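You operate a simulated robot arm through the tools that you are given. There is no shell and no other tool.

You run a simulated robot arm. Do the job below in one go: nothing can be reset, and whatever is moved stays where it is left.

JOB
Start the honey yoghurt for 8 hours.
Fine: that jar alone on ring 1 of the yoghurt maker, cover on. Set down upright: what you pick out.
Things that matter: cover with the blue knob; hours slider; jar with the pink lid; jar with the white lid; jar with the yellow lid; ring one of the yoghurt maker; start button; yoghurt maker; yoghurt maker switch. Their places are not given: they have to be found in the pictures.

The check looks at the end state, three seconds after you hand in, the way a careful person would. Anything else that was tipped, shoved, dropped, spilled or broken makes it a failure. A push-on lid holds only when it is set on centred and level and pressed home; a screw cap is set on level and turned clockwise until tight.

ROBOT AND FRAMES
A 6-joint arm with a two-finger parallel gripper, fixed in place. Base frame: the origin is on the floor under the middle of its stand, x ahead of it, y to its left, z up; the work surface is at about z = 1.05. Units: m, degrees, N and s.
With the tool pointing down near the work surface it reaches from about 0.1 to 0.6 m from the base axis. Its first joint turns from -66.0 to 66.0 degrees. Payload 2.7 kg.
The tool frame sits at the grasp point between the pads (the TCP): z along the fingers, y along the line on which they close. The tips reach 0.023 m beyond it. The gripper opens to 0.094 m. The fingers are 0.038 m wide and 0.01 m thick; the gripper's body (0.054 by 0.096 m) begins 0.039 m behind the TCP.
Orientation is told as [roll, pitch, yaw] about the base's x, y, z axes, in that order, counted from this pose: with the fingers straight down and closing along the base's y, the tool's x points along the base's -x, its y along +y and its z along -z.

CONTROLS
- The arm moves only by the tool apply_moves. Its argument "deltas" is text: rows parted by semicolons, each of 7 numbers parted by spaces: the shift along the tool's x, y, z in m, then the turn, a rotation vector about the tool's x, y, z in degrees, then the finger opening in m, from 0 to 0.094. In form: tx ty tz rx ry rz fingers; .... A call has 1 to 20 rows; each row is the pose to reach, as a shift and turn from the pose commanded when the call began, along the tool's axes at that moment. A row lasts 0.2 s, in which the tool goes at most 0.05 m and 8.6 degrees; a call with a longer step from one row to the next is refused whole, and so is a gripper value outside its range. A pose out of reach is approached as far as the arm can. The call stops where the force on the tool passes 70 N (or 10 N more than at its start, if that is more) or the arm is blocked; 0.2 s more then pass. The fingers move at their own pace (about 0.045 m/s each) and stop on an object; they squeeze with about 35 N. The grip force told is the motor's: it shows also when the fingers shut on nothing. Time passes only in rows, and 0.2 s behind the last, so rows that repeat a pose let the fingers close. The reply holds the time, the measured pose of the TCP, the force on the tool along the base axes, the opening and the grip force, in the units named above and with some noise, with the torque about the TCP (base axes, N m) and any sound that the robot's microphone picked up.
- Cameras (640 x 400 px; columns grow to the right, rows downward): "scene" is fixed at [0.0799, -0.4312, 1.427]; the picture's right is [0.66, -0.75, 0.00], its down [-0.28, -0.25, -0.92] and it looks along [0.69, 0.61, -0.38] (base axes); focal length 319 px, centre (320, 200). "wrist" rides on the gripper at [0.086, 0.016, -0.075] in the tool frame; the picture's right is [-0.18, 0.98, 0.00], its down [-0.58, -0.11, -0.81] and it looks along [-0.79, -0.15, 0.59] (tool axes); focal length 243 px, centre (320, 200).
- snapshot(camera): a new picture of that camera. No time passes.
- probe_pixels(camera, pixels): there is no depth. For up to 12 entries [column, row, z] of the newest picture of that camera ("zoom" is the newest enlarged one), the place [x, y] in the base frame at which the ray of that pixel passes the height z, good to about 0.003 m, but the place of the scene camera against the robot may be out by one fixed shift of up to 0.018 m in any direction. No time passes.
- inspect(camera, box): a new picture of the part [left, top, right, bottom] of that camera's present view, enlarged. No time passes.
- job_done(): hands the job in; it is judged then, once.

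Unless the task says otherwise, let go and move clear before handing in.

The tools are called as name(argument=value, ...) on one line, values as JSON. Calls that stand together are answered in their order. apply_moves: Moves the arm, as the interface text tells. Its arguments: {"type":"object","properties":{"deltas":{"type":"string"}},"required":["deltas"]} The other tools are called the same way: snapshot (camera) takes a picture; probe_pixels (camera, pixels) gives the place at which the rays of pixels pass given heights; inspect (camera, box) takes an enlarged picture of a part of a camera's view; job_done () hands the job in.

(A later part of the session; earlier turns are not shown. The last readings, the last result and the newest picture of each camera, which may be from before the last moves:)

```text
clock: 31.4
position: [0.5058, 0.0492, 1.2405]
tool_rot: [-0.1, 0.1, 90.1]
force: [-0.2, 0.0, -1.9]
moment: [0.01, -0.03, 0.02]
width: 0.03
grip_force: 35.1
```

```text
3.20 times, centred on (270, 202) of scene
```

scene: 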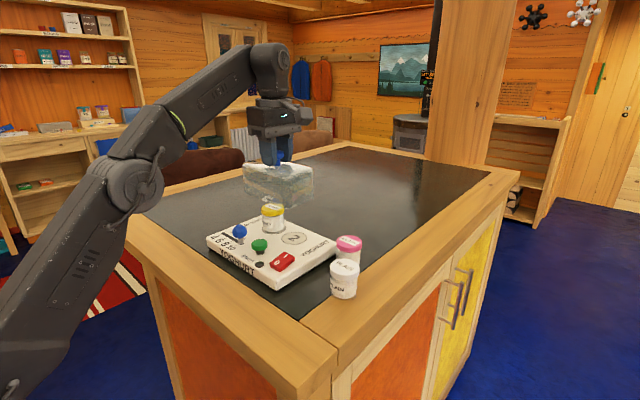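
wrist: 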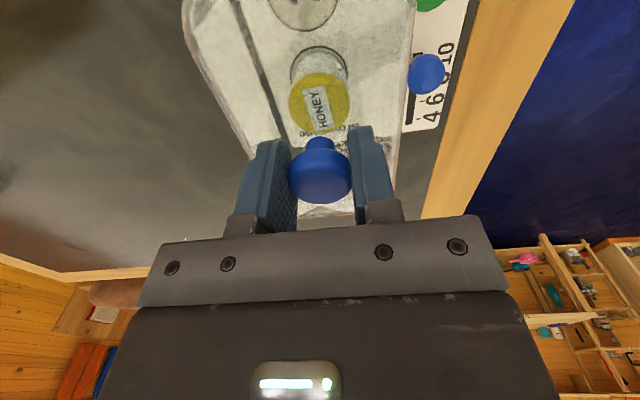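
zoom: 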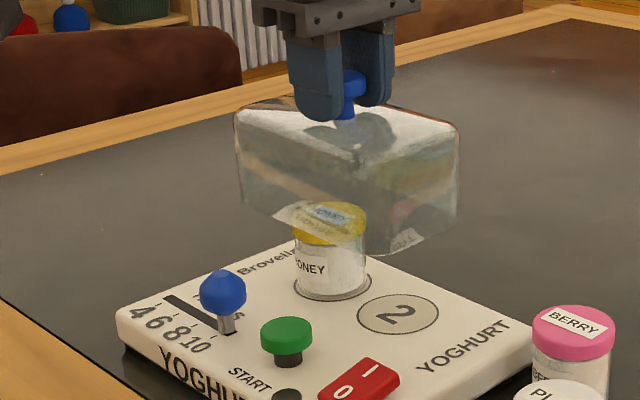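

The cover's base is about 1 cm above the honey lid. I'll shift 6.5 mm in +x and 1 mm in +y so it is centred over the rings, then inspect.

apply_moves(deltas="-0.001 -0.003 0 0 0 0 0.015; -0.001 -0.0065 0 0 0 0 0.015; -0.001 -0.0065 0 0 0 0 0.015; -0.001 -0.0065 0 0 0 0 0.015")

inspect(camera="wrist", box=[160, 0, 480, 220])

inspect(camera="scene", box=[220, 155, 320, 240])

```text
clock: 32.4
position: [0.5114, 0.0511, 1.2415]
tool_rot: [-0.1, 0.1, 90.1]
force: [-0.4, -0.5, -0.8]
moment: [-0.01, -0.01, 0.0]
width: 0.0298
grip_force: 34.8
```

```text
1.82 times, centred on (320, 110) of wrist
```

zoom: 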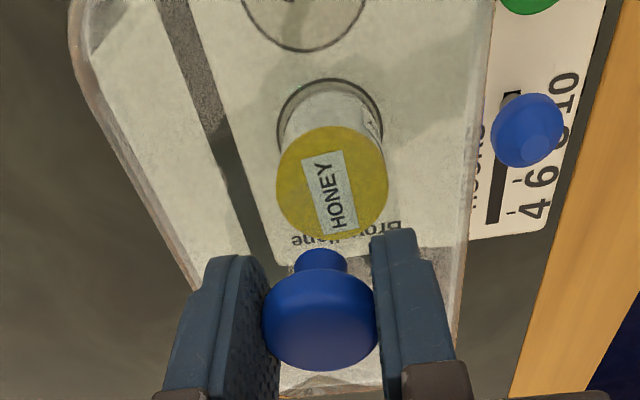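

```text
4.71 times, centred on (270, 198) of scene
```

zoom: 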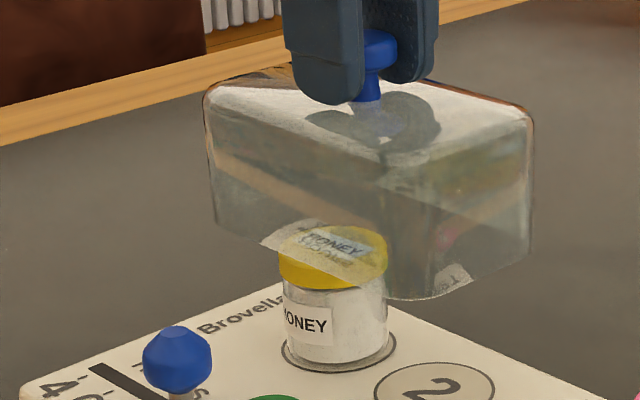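

The cover is held level and, by projection, its base outline surrounds the jar lid (scene zoom lid at (333,243)). I'll lower 1.8 cm slowly to bring the rim just past the lid.

apply_moves(deltas="0 0 0.004 0 0 0 0.015; 0 0 0.008 0 0 0 0.015; 0 0 0.012 0 0 0 0.015; 0 0 0.015 0 0 0 0.015; 0 0 0.018 0 0 0 0.015; 0 0 0.018 0 0 0 0.015")

inspect(camera="wrist", box=[160, 0, 480, 220])

inspect(camera="scene", box=[220, 155, 320, 240])

```text
clock: 33.8
position: [0.5127, 0.0505, 1.2233]
tool_rot: [-0.1, 0.1, 90.1]
force: [-0.3, 0.4, -1.1]
moment: [0.03, -0.03, -0.03]
width: 0.0299
grip_force: 34.6
```

```text
1.82 times, centred on (320, 110) of wrist
```

zoom: 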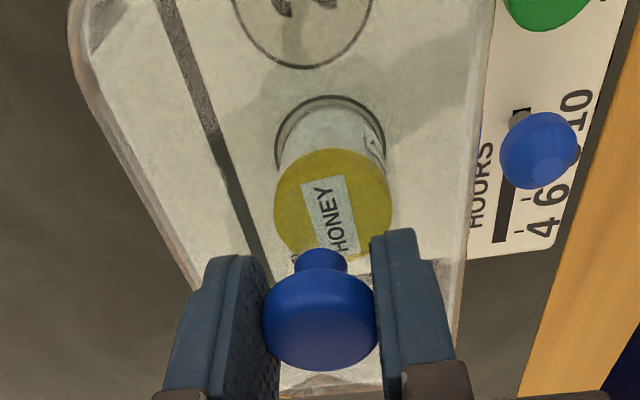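

```text
4.71 times, centred on (270, 198) of scene
```

zoom: 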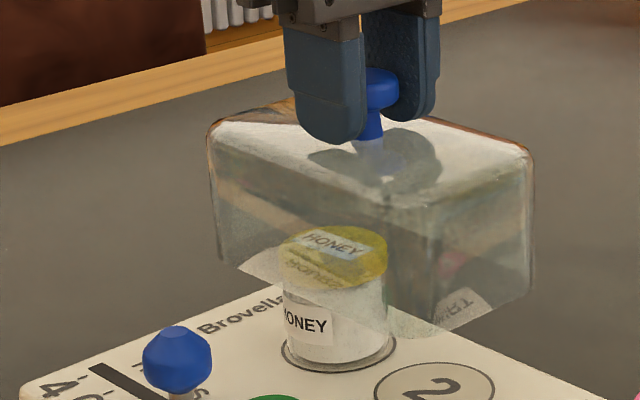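

There is no contact force (about −1 N, just the weight), and the rim has passed the lid. I'll continue down to about 1 cm above the machine.

apply_moves(deltas="0 0 0.008 0 0 0 0.015; 0 0 0.016 0 0 0 0.015; 0 0 0.024 0 0 0 0.015; 0 0 0.032 0 0 0 0.015; 0 0 0.038 0 0 0 0.015; 0 0 0.038 0 0 0 0.015")

inspect(camera="wrist", box=[160, 0, 480, 220])

inspect(camera="scene", box=[200, 165, 320, 260])

```text
clock: 35.2
position: [0.5118, 0.0509, 1.1855]
tool_rot: [-0.1, 0.0, 90.1]
force: [0.6, 0.0, -0.7]
moment: [0.03, 0.0, -0.02]
width: 0.0301
grip_force: 34.8
```

```text
1.82 times, centred on (320, 110) of wrist
```

zoom: 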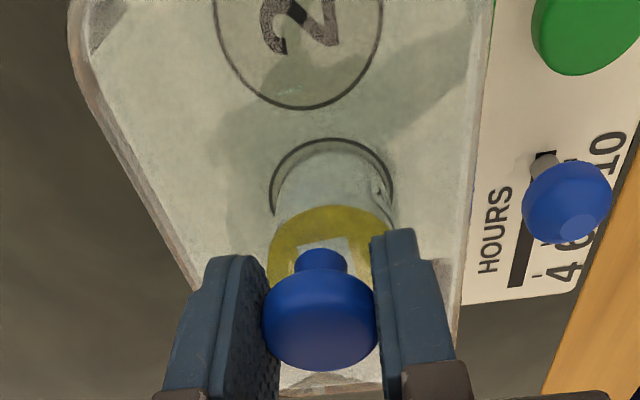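

```text
4.21 times, centred on (260, 212) of scene
```

zoom: 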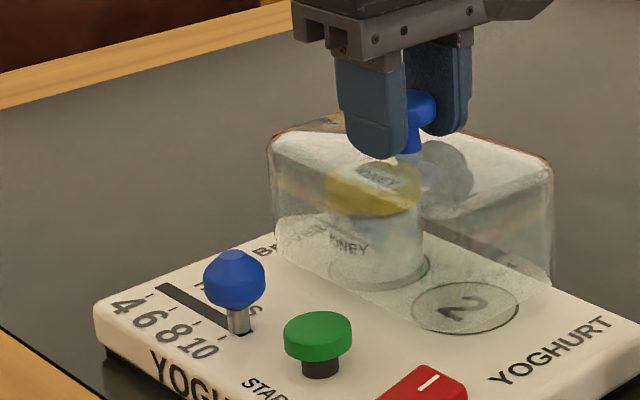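

The jar and ring 2 both lie inside the cover's outline, and the cover is about 1 cm above the surface. I'll lower 8 mm, then go gently to contact.

apply_moves(deltas="0 0 0.004 0 0 0 0.015; 0 0 0.008 0 0 0 0.015; 0 0 0.008 0 0 0 0.015")

inspect(camera="scene", box=[200, 165, 320, 260])

inspect(camera="wrist", box=[160, 0, 480, 220])

```text
clock: 36.0
position: [0.5109, 0.0506, 1.1778]
tool_rot: [0.0, 0.1, 90.1]
force: [-0.3, 0.1, 0.3]
moment: [-0.01, 0.02, -0.01]
width: 0.03
grip_force: 34.8
```

```text
4.21 times, centred on (260, 212) of scene
```

zoom: 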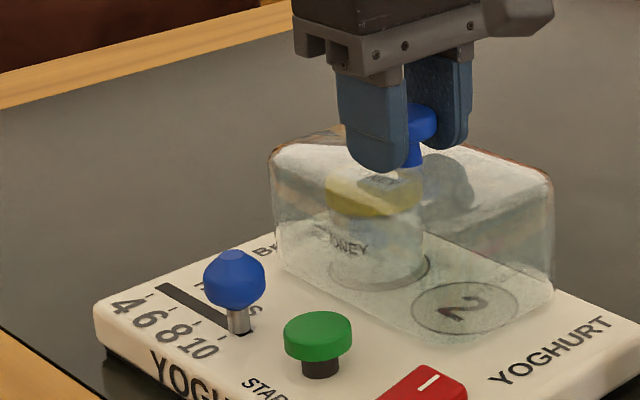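

```text
1.82 times, centred on (320, 110) of wrist
```

zoom: 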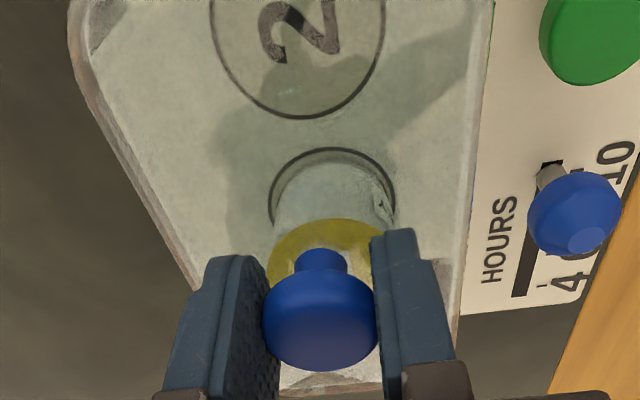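

The cover is only a few mm up, still with no force. I'll lower 2 mm more and read the force.

apply_moves(deltas="0 0 0.001 0 0 0 0.015; 0 0 0.002 0 0 0 0.015; 0 0 0.002 0 0 0 0.015")

```text
clock: 36.8
position: [0.5133, 0.051, 1.1766]
tool_rot: [-0.1, 0.2, 90.2]
force: [-0.5, -0.4, -1.8]
moment: [0.0, 0.01, 0.03]
width: 0.0301
grip_force: 35.0
```

There is still no contact. I'll lower another 2 mm.

apply_moves(deltas="0 0 0.001 0 0 0 0.015; 0 0 0.002 0 0 0 0.015; 0 0 0.002 0 0 0 0.015")

inspect(camera="scene", box=[200, 165, 320, 260])

```text
clock: 37.6
position: [0.5109, 0.0504, 1.1743]
tool_rot: [-0.2, 0.1, 90.2]
force: [-0.2, 0.0, -0.3]
moment: [-0.01, 0.02, -0.01]
width: 0.0301
grip_force: 34.9
```

```text
4.21 times, centred on (260, 212) of scene
```

zoom: 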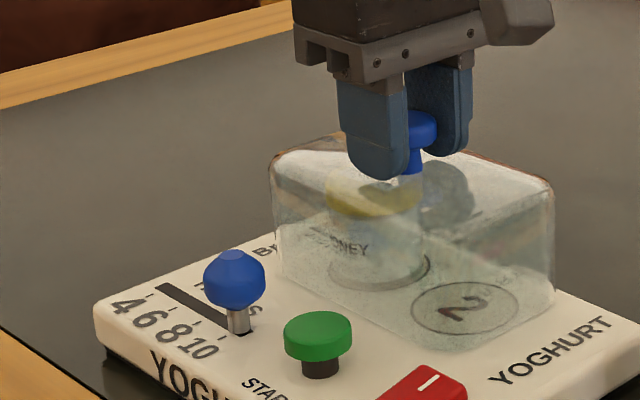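

The force is still about zero, so the cover isn't resting yet. I'll lower another 1.5 mm.

apply_moves(deltas="0 0 0.0008 0 0 0 0.015; 0 0 0.0015 0 0 0 0.015; 0 0 0.0015 0 0 0 0.015")

```text
clock: 38.4
position: [0.5124, 0.0516, 1.1717]
tool_rot: [-0.1, 0.1, 90.1]
force: [-0.4, 0.4, -1.6]
moment: [0.01, 0.0, -0.01]
width: 0.0297
grip_force: 35.0
```

There is no contact yet at z≈1.171. I'll go down another 1.5 mm.

apply_moves(deltas="0 0 0.0008 0 0 0 0.015; 0 0 0.0015 0 0 0 0.015; 0 0 0.0015 0 0 0 0.015")

inspect(camera="scene", box=[200, 165, 320, 260])

snapshot(camera="wrist")

```text
clock: 39.2
position: [0.512, 0.0513, 1.1726]
tool_rot: [-0.2, 0.1, 90.1]
force: [1.9, -0.3, 9.0]
moment: [0.77, 0.31, -0.11]
width: 0.03
grip_force: 35.2
```

```text
4.21 times, centred on (260, 212) of scene
```

zoom: 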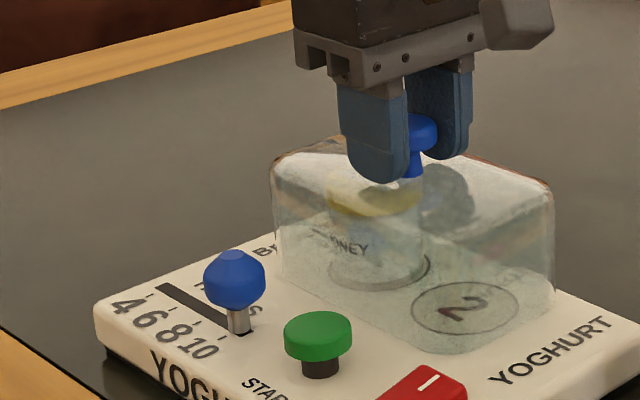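

```text
taken
```

wrist: 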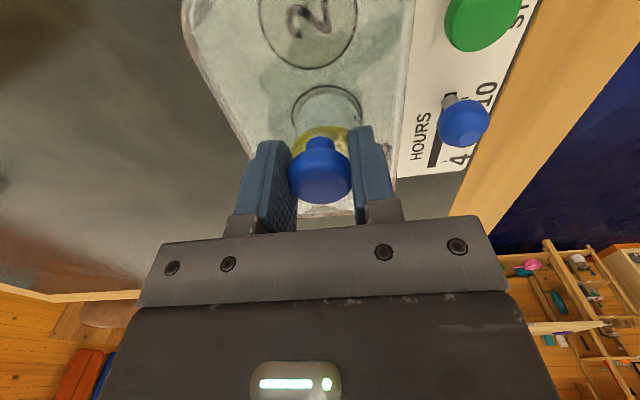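

Contact shows 9 N with a moment that points to the near +y corner touching first, a very slight tilt. I'll press 0.8 mm further so the rim seats, then read again.

apply_moves(deltas="0 0 0.0004 0 0 0 0.015; 0 0 0.0008 0 0 0 0.015; 0 0 0.0008 0 0 0 0.015")

inspect(camera="scene", box=[200, 165, 320, 260])

```text
clock: 40.0
position: [0.5126, 0.05, 1.1717]
tool_rot: [-0.4, 0.1, 90.1]
force: [4.8, -1.1, 22.5]
moment: [0.36, 0.03, -0.14]
width: 0.0304
grip_force: 35.0
```

```text
4.21 times, centred on (260, 212) of scene
```

zoom: 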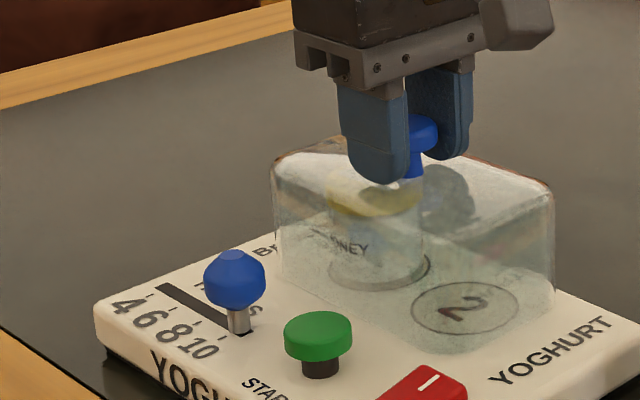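

The force rose to 22.5 N and the moment fell, so the rim is seated all round. I'll ease off 1 mm, open the fingers, and rise straight up.

apply_moves(deltas="0 0 -0.0006 0 0 0 0.015; 0 0 -0.0012 0 0 0 0.015; 0 0 -0.0012 0 0 0 0.035; 0 0 -0.0012 0 0 0 0.055; 0 0 -0.0012 0 0 0 0.07; 0 0 -0.0012 0 0 0 0.07; 0 0 -0.0012 0 0 0 0.07; 0 0 -0.01 0 0 0 0.07; 0 0 -0.03 0 0 0 0.07; 0 0 -0.06 0 0 0 0.07; 0 0 -0.06 0 0 0 0.07")

inspect(camera="scene", box=[190, 165, 350, 290])

snapshot(camera="wrist")

```text
clock: 42.4
position: [0.5117, 0.0518, 1.2298]
tool_rot: [-0.1, 0.2, 90.1]
force: [-0.4, -0.2, 0.5]
moment: [0.0, -0.01, -0.01]
width: 0.07
grip_force: 0.0
```

```text
3.20 times, centred on (270, 228) of scene
```

zoom: 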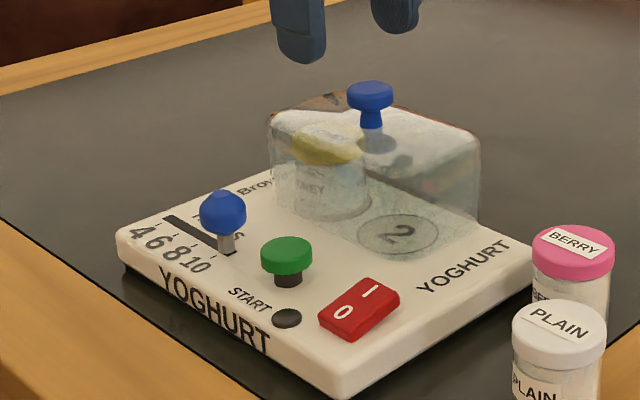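

```text
taken
```

wrist: 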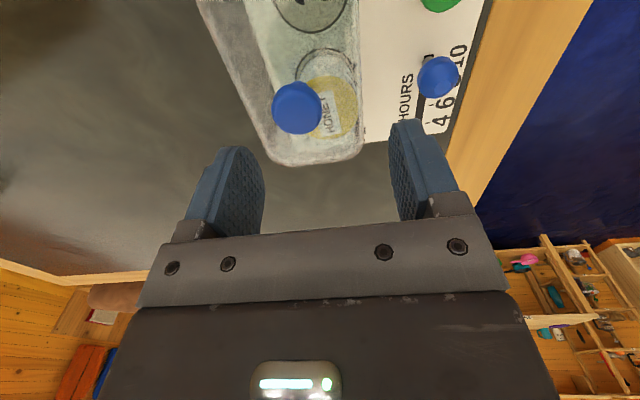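

The cover is down, but the knob now appears at wrist (297,107) instead of column 320. That suggests the cover slid about 14 mm in +x on release, so I'll inspect closely.

inspect(camera="wrist", box=[190, 0, 480, 180])

inspect(camera="scene", box=[240, 180, 330, 250])

probe_pixels(camera="wrist", pixels=[[297, 107, 1.167], [270, 160, 1.082], [360, 152, 1.082], [360, 130, 1.082], [200, 0, 1.1], [438, 76, 1.11]])

```text
2.21 times, centred on (335, 90) of wrist
```

zoom: 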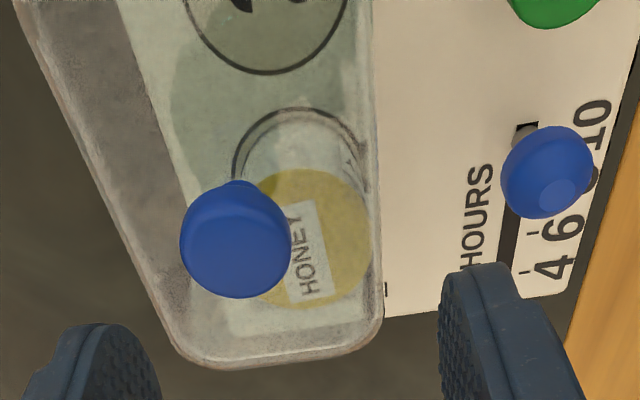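

```text
5.71 times, centred on (285, 215) of scene
```

zoom: 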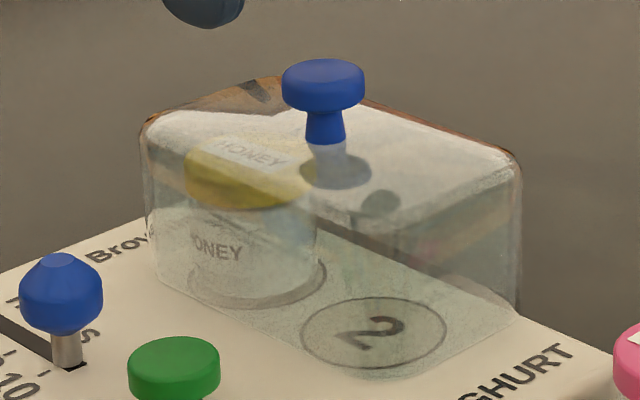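

```text
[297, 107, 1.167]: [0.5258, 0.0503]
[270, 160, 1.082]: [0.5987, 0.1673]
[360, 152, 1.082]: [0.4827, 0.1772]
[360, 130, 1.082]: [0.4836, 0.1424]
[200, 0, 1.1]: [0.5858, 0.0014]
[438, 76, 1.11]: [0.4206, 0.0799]
```

The probe puts the knob at (0.526, 0.050), so the cover slid 14 mm away and its far rim likely overhangs the machine's back edge. The jar still stands in ring 1. I'll move over the knob again, to re-grip it and set it back with a slower release.

apply_moves(deltas="0 -0.005 0.01 0 0 0 0.07; 0 -0.0138 0.022 0 0 0 0.07; 0 -0.0138 0.022 0 0 0 0.07")

snapshot(camera="wrist")

inspect(camera="scene", box=[220, 150, 350, 250])

```text
clock: 43.2
position: [0.5257, 0.0506, 1.209]
tool_rot: [-0.1, 0.1, 90.1]
force: [0.0, 0.3, -0.3]
moment: [-0.03, -0.01, 0.01]
width: 0.0703
grip_force: 0.0
```

```text
taken
```

wrist: 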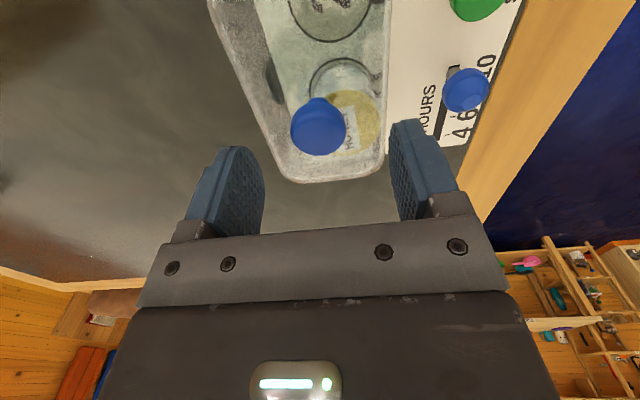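

```text
4.00 times, centred on (285, 200) of scene
```

zoom: 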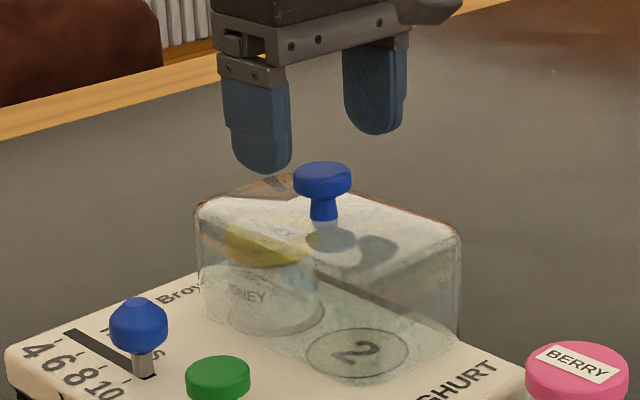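

The knob is at column 319, centred between the fingers. I'll lower beside the knob head and close.

apply_moves(deltas="0 0 0.012 0 0 0 0.07; 0 0 0.024 0 0 0 0.07; 0 0 0.033 0 0 0 0.07; 0 0 0.033 0 0 0 0.07")

snapshot(camera="wrist")

inspect(camera="scene", box=[220, 150, 350, 250])

```text
clock: 44.2
position: [0.5252, 0.0513, 1.1753]
tool_rot: [-0.1, 0.2, 89.9]
force: [-0.3, 0.0, -0.6]
moment: [-0.04, 0.02, 0.04]
width: 0.07
grip_force: 0.2
```

```text
taken
```

wrist: 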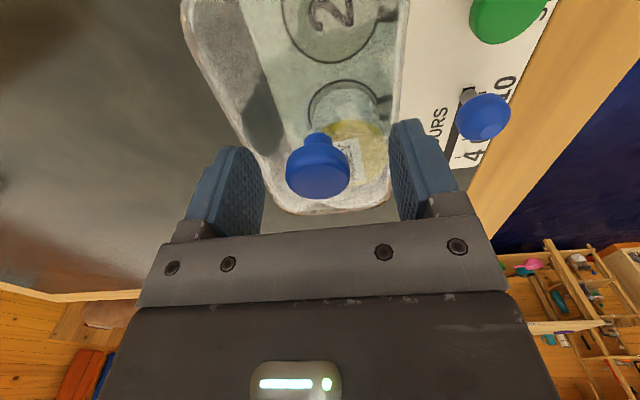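

```text
4.00 times, centred on (285, 200) of scene
```

zoom: 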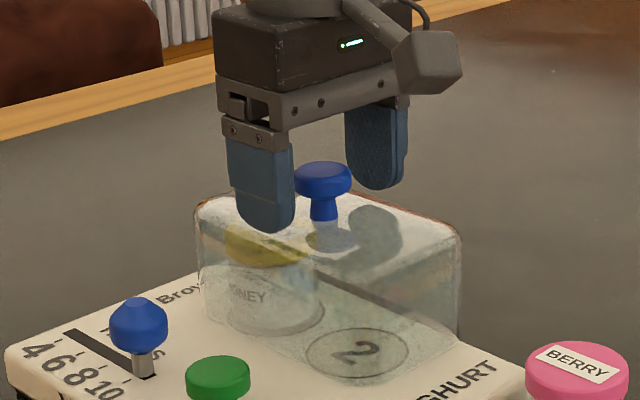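

The knob is centred at column 318. I'll close slowly on it.

apply_moves(deltas="0 0 0 0 0 0 0.055; 0 0 0 0 0 0 0.04; 0 0 0 0 0 0 0.034; 0 0 0 0 0 0 0.03; 0 0 0 0 0 0 0.025; 0 0 0 0 0 0 0.015; 0 0 0 0 0 0 0.015")

snapshot(camera="wrist")

```text
clock: 45.8
position: [0.5249, 0.0505, 1.1745]
tool_rot: [-0.1, 0.2, 90.1]
force: [-0.2, 0.5, 0.6]
moment: [0.04, -0.01, -0.05]
width: 0.0301
grip_force: 35.0
```

```text
taken
```

wrist: 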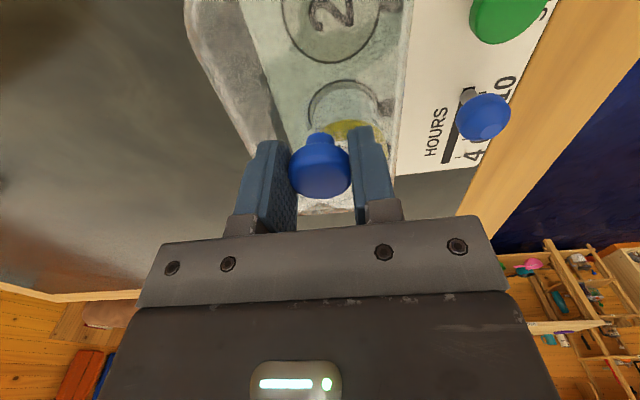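

The knob is gripped again. I'll lift 6 mm, shift back 14 mm in −x, and look.

apply_moves(deltas="0 0 -0.003 0 0 0 0.015; 0 0 -0.006 0 0 0 0.015; 0 0.005 -0.006 0 0 0 0.015; 0 0.01 -0.006 0 0 0 0.015; 0 0.0145 -0.006 0 0 0 0.015; 0 0.0145 -0.006 0 0 0 0.015")

inspect(camera="wrist", box=[160, 0, 480, 220])

inspect(camera="scene", box=[220, 160, 340, 255])

```text
clock: 47.2
position: [0.5116, 0.0502, 1.1799]
tool_rot: [-0.1, 0.1, 90.1]
force: [0.3, -0.6, -1.1]
moment: [0.05, -0.03, -0.03]
width: 0.0302
grip_force: 34.7
```

```text
1.82 times, centred on (320, 110) of wrist
```

zoom: 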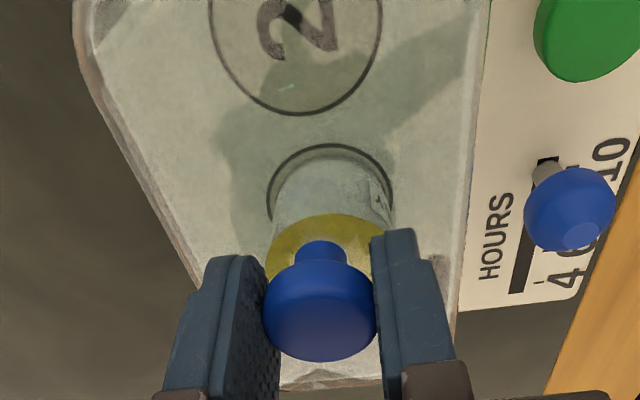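

```text
4.21 times, centred on (280, 208) of scene
```

zoom: 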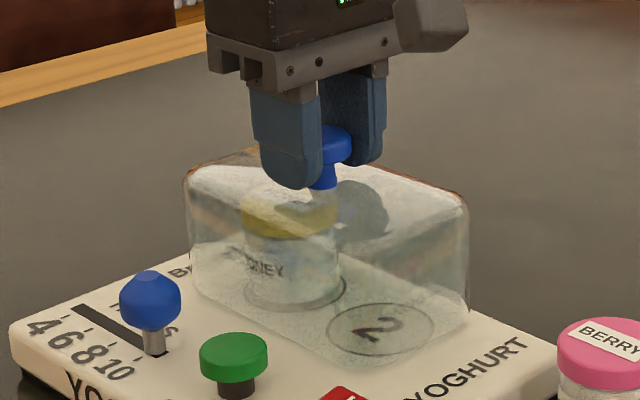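

The cover is back over both rings, with the jar still centred in ring 1. I'll lower it gently to contact.

apply_moves(deltas="0 0 0.002 0 0 0 0.015; 0 0 0.004 0 0 0 0.015; 0 0 0.0055 0 0 0 0.015; 0 0 0.0055 0 0 0 0.015")

```text
clock: 48.2
position: [0.511, 0.051, 1.1764]
tool_rot: [0.0, 0.1, 90.1]
force: [0.6, 0.4, -1.1]
moment: [-0.01, -0.01, -0.01]
width: 0.0298
grip_force: 35.0
```

apply_moves(deltas="0 0 0.0005 0 0 0 0.015; 0 0 0.001 0 0 0 0.015; 0 0 0.001 0 0 0 0.015")

```text
clock: 49.0
position: [0.5114, 0.0505, 1.1754]
tool_rot: [-0.2, 0.1, 90.1]
force: [0.3, 2.2, 5.4]
moment: [-0.09, 0.26, -0.09]
width: 0.03
grip_force: 35.3
```

There is light contact at 5.4 N. This time I'll open the fingers in very small steps so the cover isn't thrown sideways.

apply_moves(deltas="0 0 0 0 0 0 0.025; 0 0 0 0 0 0 0.028; 0 0 0 0 0 0 0.029; 0 0 0 0 0 0 0.03; 0 0 0 0 0 0 0.0305; 0 0 0 0 0 0 0.031; 0 0 0 0 0 0 0.0315; 0 0 0 0 0 0 0.032; 0 0 0 0 0 0 0.033; 0 0 0 0 0 0 0.034; 0 0 0 0 0 0 0.034")

snapshot(camera="wrist")

inspect(camera="scene", box=[220, 160, 340, 255])

```text
clock: 51.4
position: [0.5107, 0.0505, 1.1748]
tool_rot: [-0.1, 0.1, 90.1]
force: [-0.2, 0.4, 0.5]
moment: [0.01, -0.02, 0.02]
width: 0.0341
grip_force: 0.1
```

```text
taken
```

wrist: 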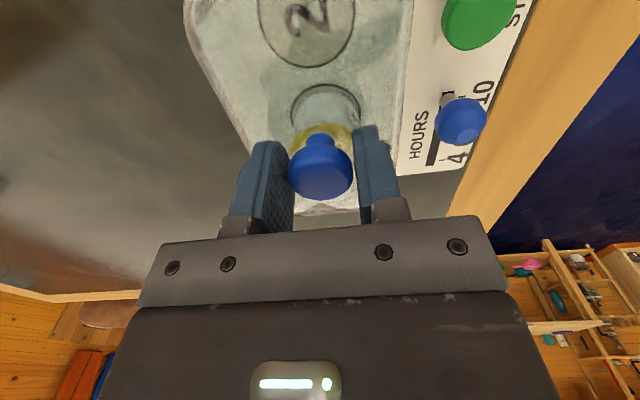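

```text
4.21 times, centred on (280, 208) of scene
```

zoom: 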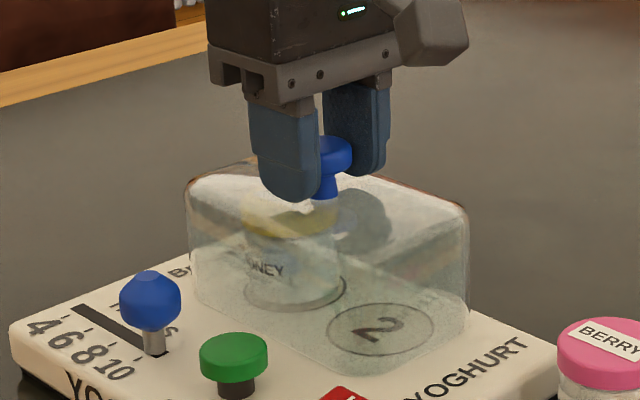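

The grip force is zero and the cover stayed in place. I'll keep opening slowly and check that the knob doesn't follow a finger.

apply_moves(deltas="0 0 0 0 0 0 0.036; 0 0 0 0 0 0 0.038; 0 0 0 0 0 0 0.04; 0 0 0 0 0 0 0.042; 0 0 0 0 0 0 0.042")

snapshot(camera="wrist")

```text
clock: 52.6
position: [0.5115, 0.0509, 1.1743]
tool_rot: [-0.1, 0.1, 90.0]
force: [0.2, 0.4, 0.1]
moment: [-0.02, -0.01, 0.01]
width: 0.0417
grip_force: 0.0
```

```text
taken
```

wrist: 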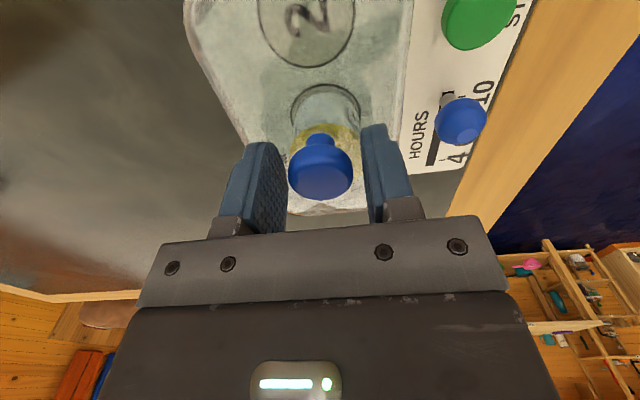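

The knob stays at column 320 while the fingers open around it. I'll open further and rise straight up.

apply_moves(deltas="0 0 0 0 0 0 0.047; 0 0 0 0 0 0 0.053; 0 0 0 0 0 0 0.06; 0 0 0 0 0 0 0.065; 0 0 0 0 0 0 0.065; 0 0 -0.01 0 0 0 0.065; 0 0 -0.03 0 0 0 0.065; 0 0 -0.055 0 0 0 0.065; 0 0 -0.055 0 0 0 0.065")

snapshot(camera="wrist")

inspect(camera="scene", box=[190, 165, 350, 290])

```text
clock: 54.6
position: [0.511, 0.0517, 1.2298]
tool_rot: [-0.1, 0.1, 90.0]
force: [0.3, 0.2, -0.5]
moment: [-0.02, 0.0, 0.04]
width: 0.0651
grip_force: 0.1
```

```text
taken
```

wrist: 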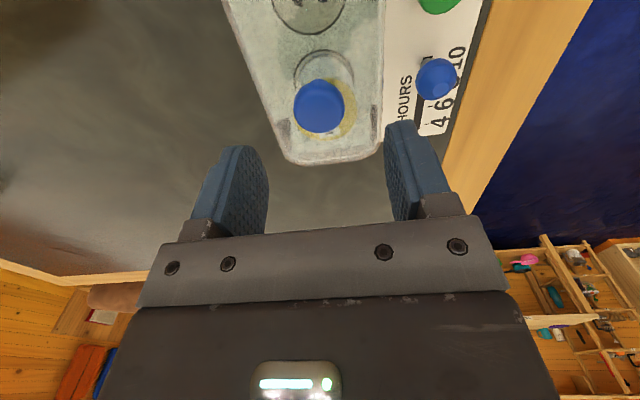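

```text
3.20 times, centred on (270, 228) of scene
```

zoom: 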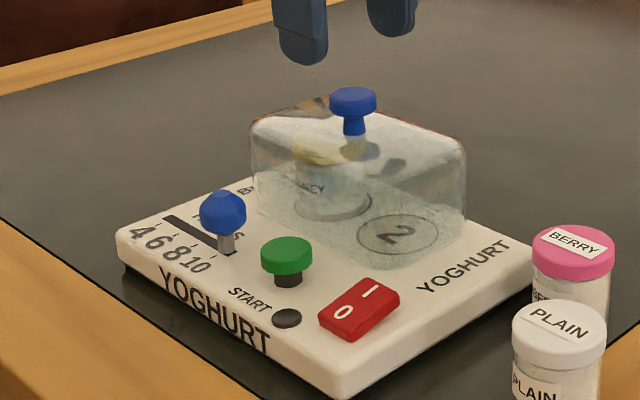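

The cover now sits flat over both rings, with its knob still at column 319. Next I'll turn the gripper back to yaw 0 while retreating, to look at the slider.

apply_moves(deltas="-0.002 0.0107 0 0 0 6 0.065; -0.004 0.0215 0 0 0 12 0.065; -0.006 0.0322 0 0 0 18 0.065; -0.008 0.0429 0 0 0 24 0.065; -0.01 0.0537 0 0 0 30 0.065; -0.012 0.0644 0 0 0 36 0.065; -0.014 0.0751 0 0 0 42 0.065; -0.016 0.0859 0 0 0 48 0.065; -0.018 0.0966 0 0 0 54 0.065; -0.02 0.1073 0 0 0 60 0.065; -0.022 0.1181 0 0 0 66 0.065; -0.024 0.1288 0 0 0 72 0.065; -0.026 0.1395 0 0 0 78 0.065; -0.028 0.1503 0 0 0 84 0.065; -0.03 0.161 0 0 0 90 0.065; -0.03 0.161 0 0 0 90 0.065")

snapshot(camera="wrist")

inspect(camera="wrist", box=[220, 40, 420, 180])

```text
clock: 58.0
position: [0.3498, 0.0805, 1.2302]
tool_rot: [0.0, -0.1, 0.0]
force: [0.1, 0.5, -0.1]
moment: [0.03, -0.02, -0.01]
width: 0.065
grip_force: 0.1
```

```text
taken
```

wrist: 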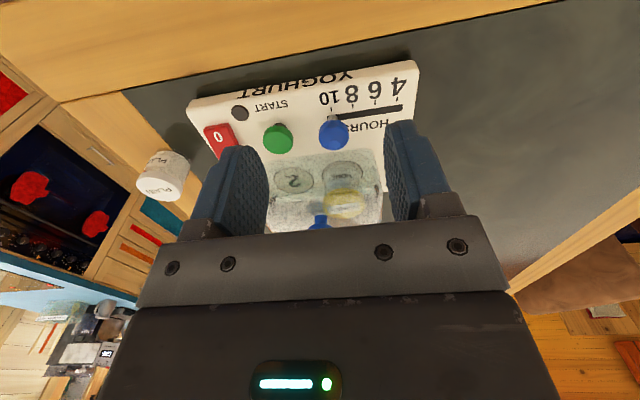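

```text
2.86 times, centred on (320, 110) of wrist
```

zoom: 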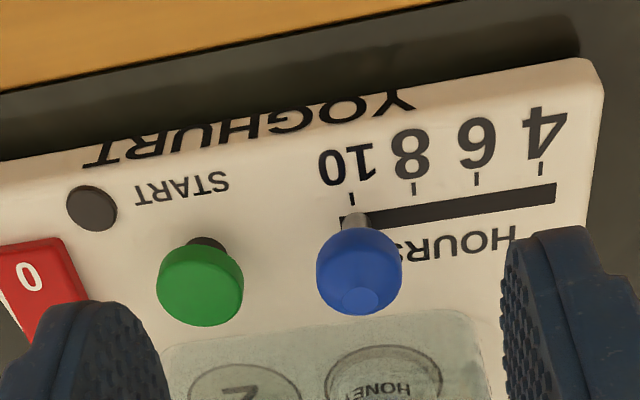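

The slider, ticks and START button are clearly visible in the zoom. I'll probe the ticks, stem, knob and button.

probe_pixels(camera="zoom", pixels=[[351, 199, 1.0815], [413, 188, 1.0815], [477, 178, 1.0815], [540, 168, 1.0815], [357, 222, 1.085], [359, 270, 1.105], [359, 270, 1.11], [359, 270, 1.115], [201, 283, 1.1], [201, 283, 1.105], [345, 222, 1.0815], [556, 190, 1.0815]])

inspect(camera="scene", box=[200, 210, 300, 290])

```text
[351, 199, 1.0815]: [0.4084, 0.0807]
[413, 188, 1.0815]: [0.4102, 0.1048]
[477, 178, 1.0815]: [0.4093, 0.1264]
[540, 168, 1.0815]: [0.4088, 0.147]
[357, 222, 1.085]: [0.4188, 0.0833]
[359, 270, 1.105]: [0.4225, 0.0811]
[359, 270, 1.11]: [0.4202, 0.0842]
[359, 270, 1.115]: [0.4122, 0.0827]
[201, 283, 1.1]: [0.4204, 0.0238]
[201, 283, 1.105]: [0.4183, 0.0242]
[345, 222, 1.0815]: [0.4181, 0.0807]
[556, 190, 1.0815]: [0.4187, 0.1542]
```

```text
5.00 times, centred on (250, 250) of scene
```

zoom: 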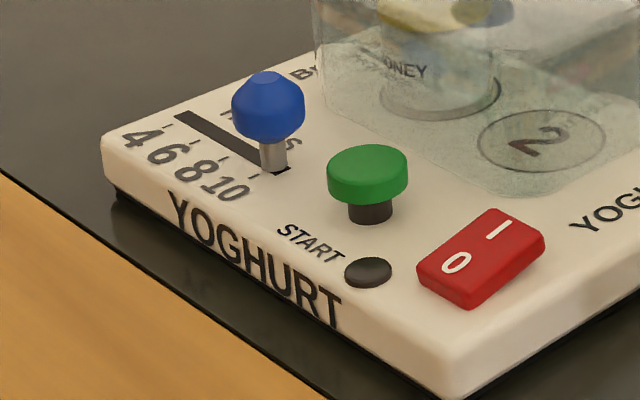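

The slider stem is at about (0.419, 0.0825) and the 8 tick at y≈0.1035, with ticks about 0.022 apart. I'll move above the slider knob with the fingers at 0.048 so they clear the START button.

apply_moves(deltas="-0.03 0.001 0.01 0 0 0 0.048; -0.069 0.002 0.02 0 0 0 0.048; -0.069 0.002 0.05 0 0 0 0.048; -0.069 0.002 0.078 0 0 0 0.048; -0.069 0.002 0.078 0 0 0 0.048")

snapshot(camera="wrist")

inspect(camera="scene", box=[200, 190, 300, 270])

```text
clock: 59.2
position: [0.4185, 0.0833, 1.1519]
tool_rot: [0.0, -0.2, 0.1]
force: [0.0, 2.0, -0.6]
moment: [0.0, 0.0, 0.01]
width: 0.0477
grip_force: 0.0
```

```text
taken
```

wrist: 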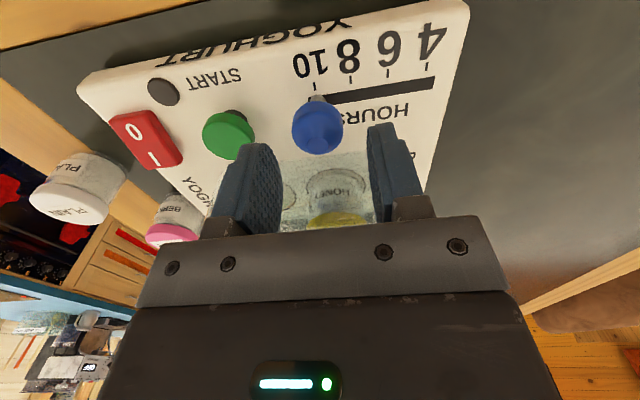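

```text
5.00 times, centred on (250, 230) of scene
```

zoom: 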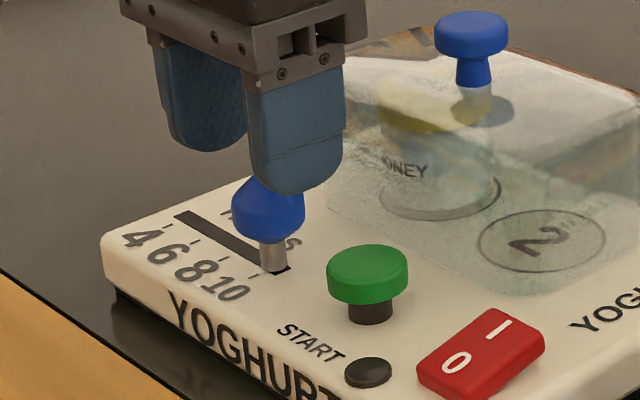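

The slider knob is at wrist (318,127), straight beneath the TCP. I'll lower around it.

apply_moves(deltas="0 0 0.015 0 0 0 0.048; 0 0 0.03 0 0 0 0.048; 0 0 0.04 0 0 0 0.048; 0 0 0.04 0 0 0 0.048")

snapshot(camera="wrist")

inspect(camera="scene", box=[200, 190, 300, 270])

```text
clock: 60.2
position: [0.4191, 0.0825, 1.1114]
tool_rot: [-0.2, -0.1, 0.1]
force: [0.3, -0.5, -0.1]
moment: [0.02, -0.02, 0.01]
width: 0.0482
grip_force: 0.0
```

```text
taken
```

wrist: 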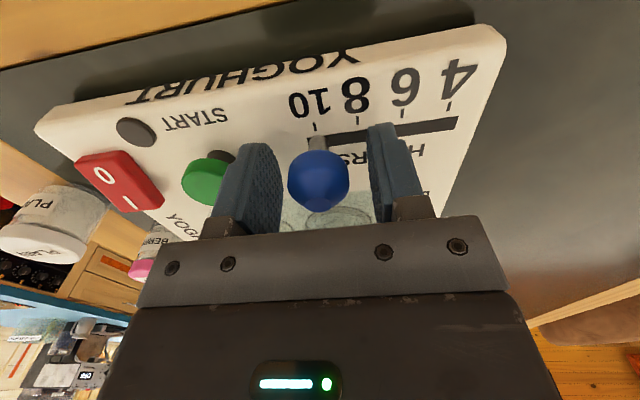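

```text
5.00 times, centred on (250, 230) of scene
```

zoom: 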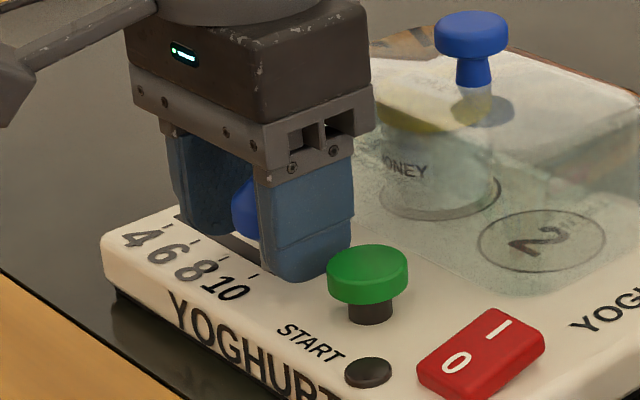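

The fingers straddle the slider knob, clear of the green button. I'll close on it.

apply_moves(deltas="0 0 0 0 0 0 0.038; 0 0 0 0 0 0 0.032; 0 0 0 0 0 0 0.028; 0 0 0 0 0 0 0.02; 0 0 0 0 0 0 0.02")

inspect(camera="wrist", box=[220, 70, 480, 235])

```text
clock: 61.4
position: [0.4185, 0.0828, 1.1112]
tool_rot: [-0.1, -0.1, 0.1]
force: [-0.1, -0.4, -0.4]
moment: [-0.01, -0.01, 0.0]
width: 0.0292
grip_force: 35.3
```

```text
2.42 times, centred on (350, 152) of wrist
```

zoom: 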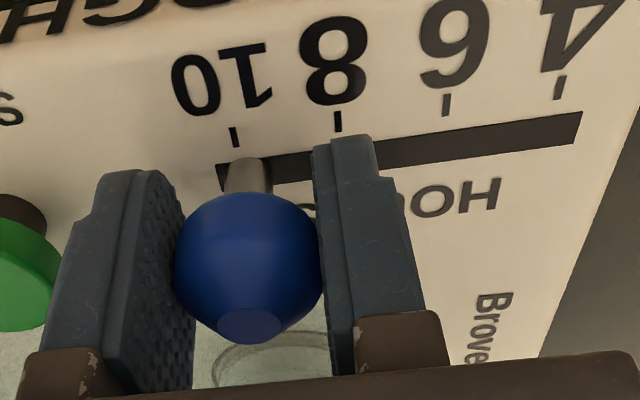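

The knob is gripped, and the stem at zoom (247,175) lines up with the 10 tick. I'll slide it +22 mm in y, to the 8 tick.

apply_moves(deltas="0 0.004 0 0 0 0 0.02; 0 0.009 0 0 0 0 0.02; 0 0.014 0 0 0 0 0.02; 0 0.018 0 0 0 0 0.02; 0 0.0215 0 0 0 0 0.02; 0 0.0215 0 0 0 0 0.02")

inspect(camera="wrist", box=[220, 70, 480, 235])

inspect(camera="scene", box=[200, 190, 300, 270])

```text
clock: 62.8
position: [0.4191, 0.1034, 1.1117]
tool_rot: [-0.1, -0.1, 0.2]
force: [-6.0, 0.3, 8.3]
moment: [-0.05, 0.23, -0.03]
width: 0.0293
grip_force: 35.2
```

```text
2.42 times, centred on (350, 152) of wrist
```

zoom: 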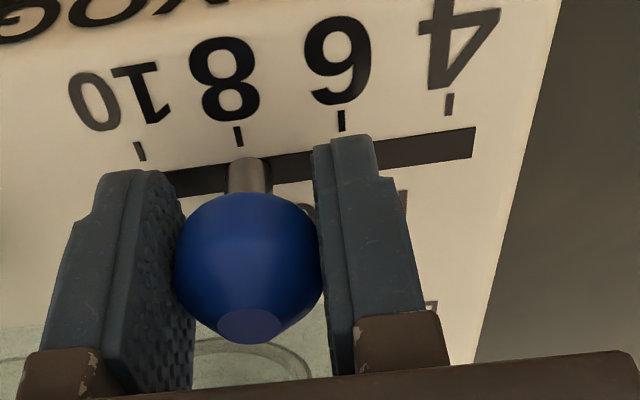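

```text
5.00 times, centred on (250, 230) of scene
```

zoom: 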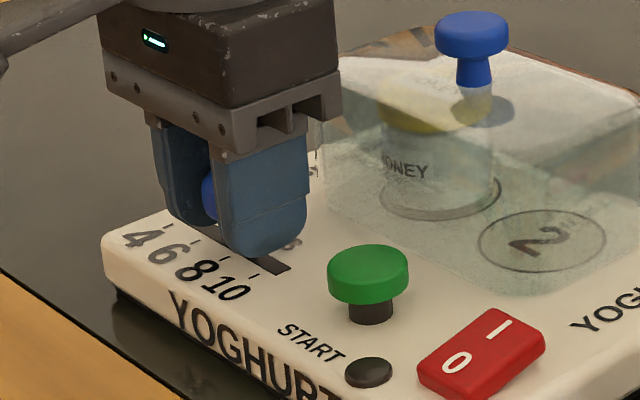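

The slider moved, and the stem at column 249 now lines up with the 8 tick. I'll release slowly and rise.

apply_moves(deltas="0 0 0 0 0 0 0.026; 0 0 0 0 0 0 0.028; 0 0 0 0 0 0 0.029; 0 0 0 0 0 0 0.03; 0 0 0 0 0 0 0.031; 0 0 0 0 0 0 0.032; 0 0 0 0 0 0 0.034; 0 0 0 0 0 0 0.038; 0 0 0 0 0 0 0.042; 0 0 0 0 0 0 0.046; 0 0 0 0 0 0 0.046; 0 0 -0.015 0 0 0 0.046; 0 0 -0.04 0 0 0 0.046; 0 0 -0.07 0 0 0 0.046; 0 0 -0.07 0 0 0 0.046")

inspect(camera="wrist", box=[100, 0, 480, 200])

inspect(camera="scene", box=[200, 200, 300, 280])

```text
clock: 66.0
position: [0.4189, 0.1045, 1.1805]
tool_rot: [-0.1, 0.0, 0.2]
force: [-0.4, 0.0, 0.6]
moment: [0.03, -0.01, -0.02]
width: 0.0459
grip_force: 0.1
```

```text
1.68 times, centred on (290, 100) of wrist
```

zoom: 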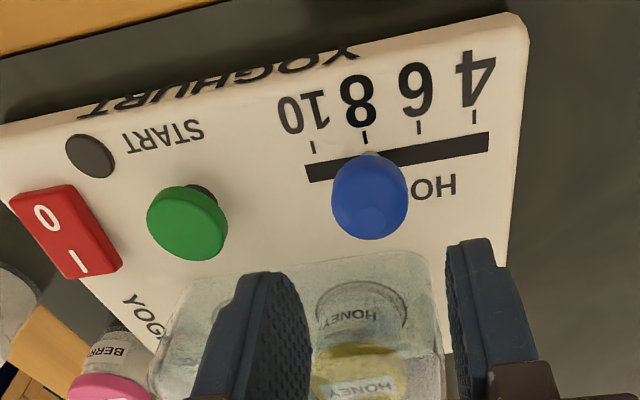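

```text
5.00 times, centred on (250, 240) of scene
```

zoom: 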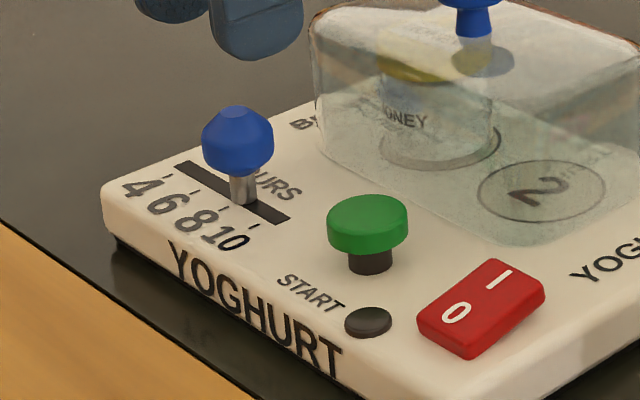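

The slider rests at 8 in both views. Next I'll look closely at the switch, closing the fingers on the way.

apply_moves(deltas="0.015 -0.03 -0.03 0 0 0 0.03; 0.03 -0.065 -0.03 0 0 0 0.01; 0.05 -0.1 -0.03 0 0 0 0; 0.065 -0.144 -0.03 0 0 0 0; 0.065 -0.144 -0.03 0 0 0 0; 0.065 -0.144 -0.03 0 0 0 0")

snapshot(camera="wrist")

inspect(camera="wrist", box=[240, 60, 440, 185])

```text
clock: 67.4
position: [0.3541, -0.0407, 1.2129]
tool_rot: [-0.1, -0.1, 0.1]
force: [0.1, 0.4, -0.4]
moment: [0.01, -0.01, -0.01]
width: 0.0
grip_force: 35.1
```

```text
taken
```

wrist: 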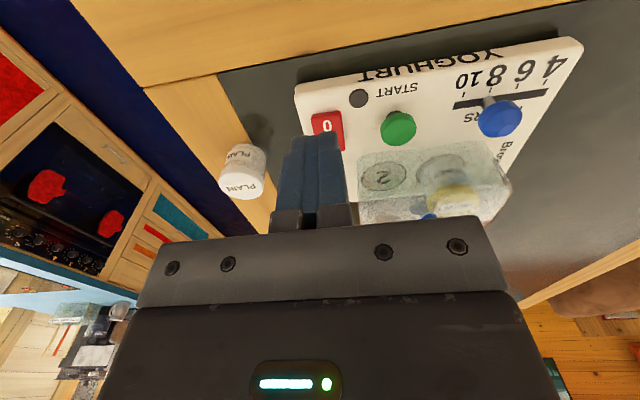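

```text
3.20 times, centred on (340, 122) of wrist
```

zoom: 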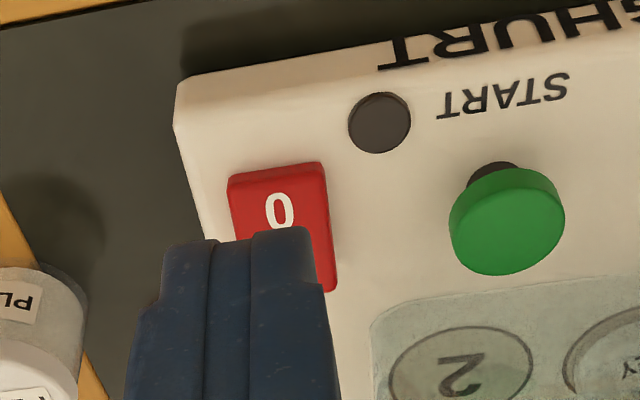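

The rocker runs from about x=0.402 to 0.446, centred near y=-0.044, with "I" on the far side near x≈0.438. I'll move the closed fingertips above the I half.

apply_moves(deltas="-0.03 -0.002 0.01 0 0 0 0; -0.06 -0.004 0.02 0 0 0 0; -0.086 -0.004 0.035 0 0 0 0; -0.086 -0.004 0.061 0 0 0 0; -0.086 -0.004 0.061 0 0 0 0")

snapshot(camera="wrist")

inspect(camera="scene", box=[230, 200, 330, 290])

```text
clock: 68.6
position: [0.4398, -0.044, 1.1499]
tool_rot: [-0.1, 0.0, 0.1]
force: [0.0, 0.7, 0.0]
moment: [0.01, -0.02, 0.01]
width: 0.0
grip_force: 34.5
```

```text
taken
```

wrist: 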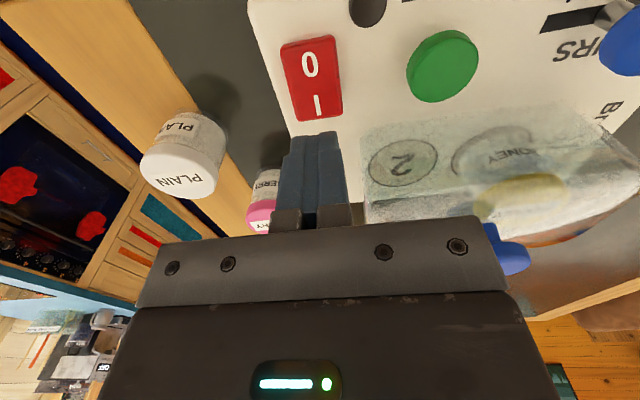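

```text
4.44 times, centred on (280, 245) of scene
```

zoom: 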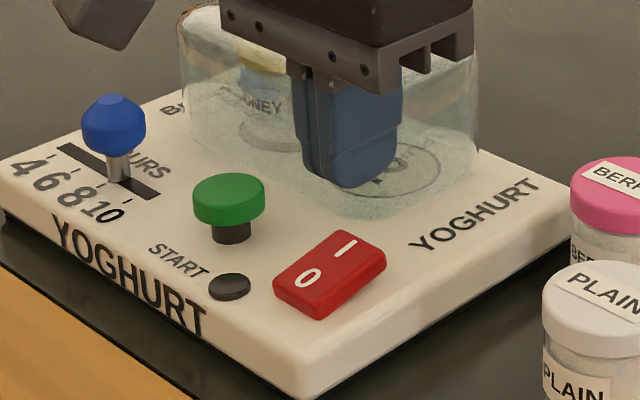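

The switch is fully visible, with I at wrist (317,105). I'll probe it and the button.

probe_pixels(camera="wrist", pixels=[[317, 105, 1.09], [317, 105, 1.095], [318, 117, 1.095], [308, 42, 1.09], [309, 64, 1.09], [443, 66, 1.105]])

inspect(camera="wrist", box=[250, 0, 410, 140])

```text
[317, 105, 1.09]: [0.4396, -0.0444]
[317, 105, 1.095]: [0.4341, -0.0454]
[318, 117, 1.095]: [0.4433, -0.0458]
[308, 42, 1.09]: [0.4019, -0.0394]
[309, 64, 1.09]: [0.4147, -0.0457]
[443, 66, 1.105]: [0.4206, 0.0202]
```

```text
2.86 times, centred on (330, 70) of wrist
```

zoom: 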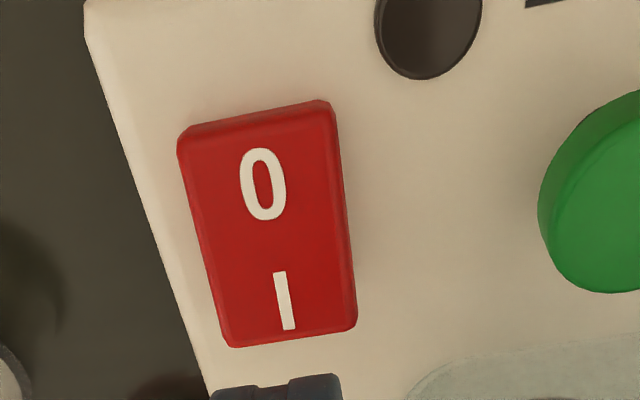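

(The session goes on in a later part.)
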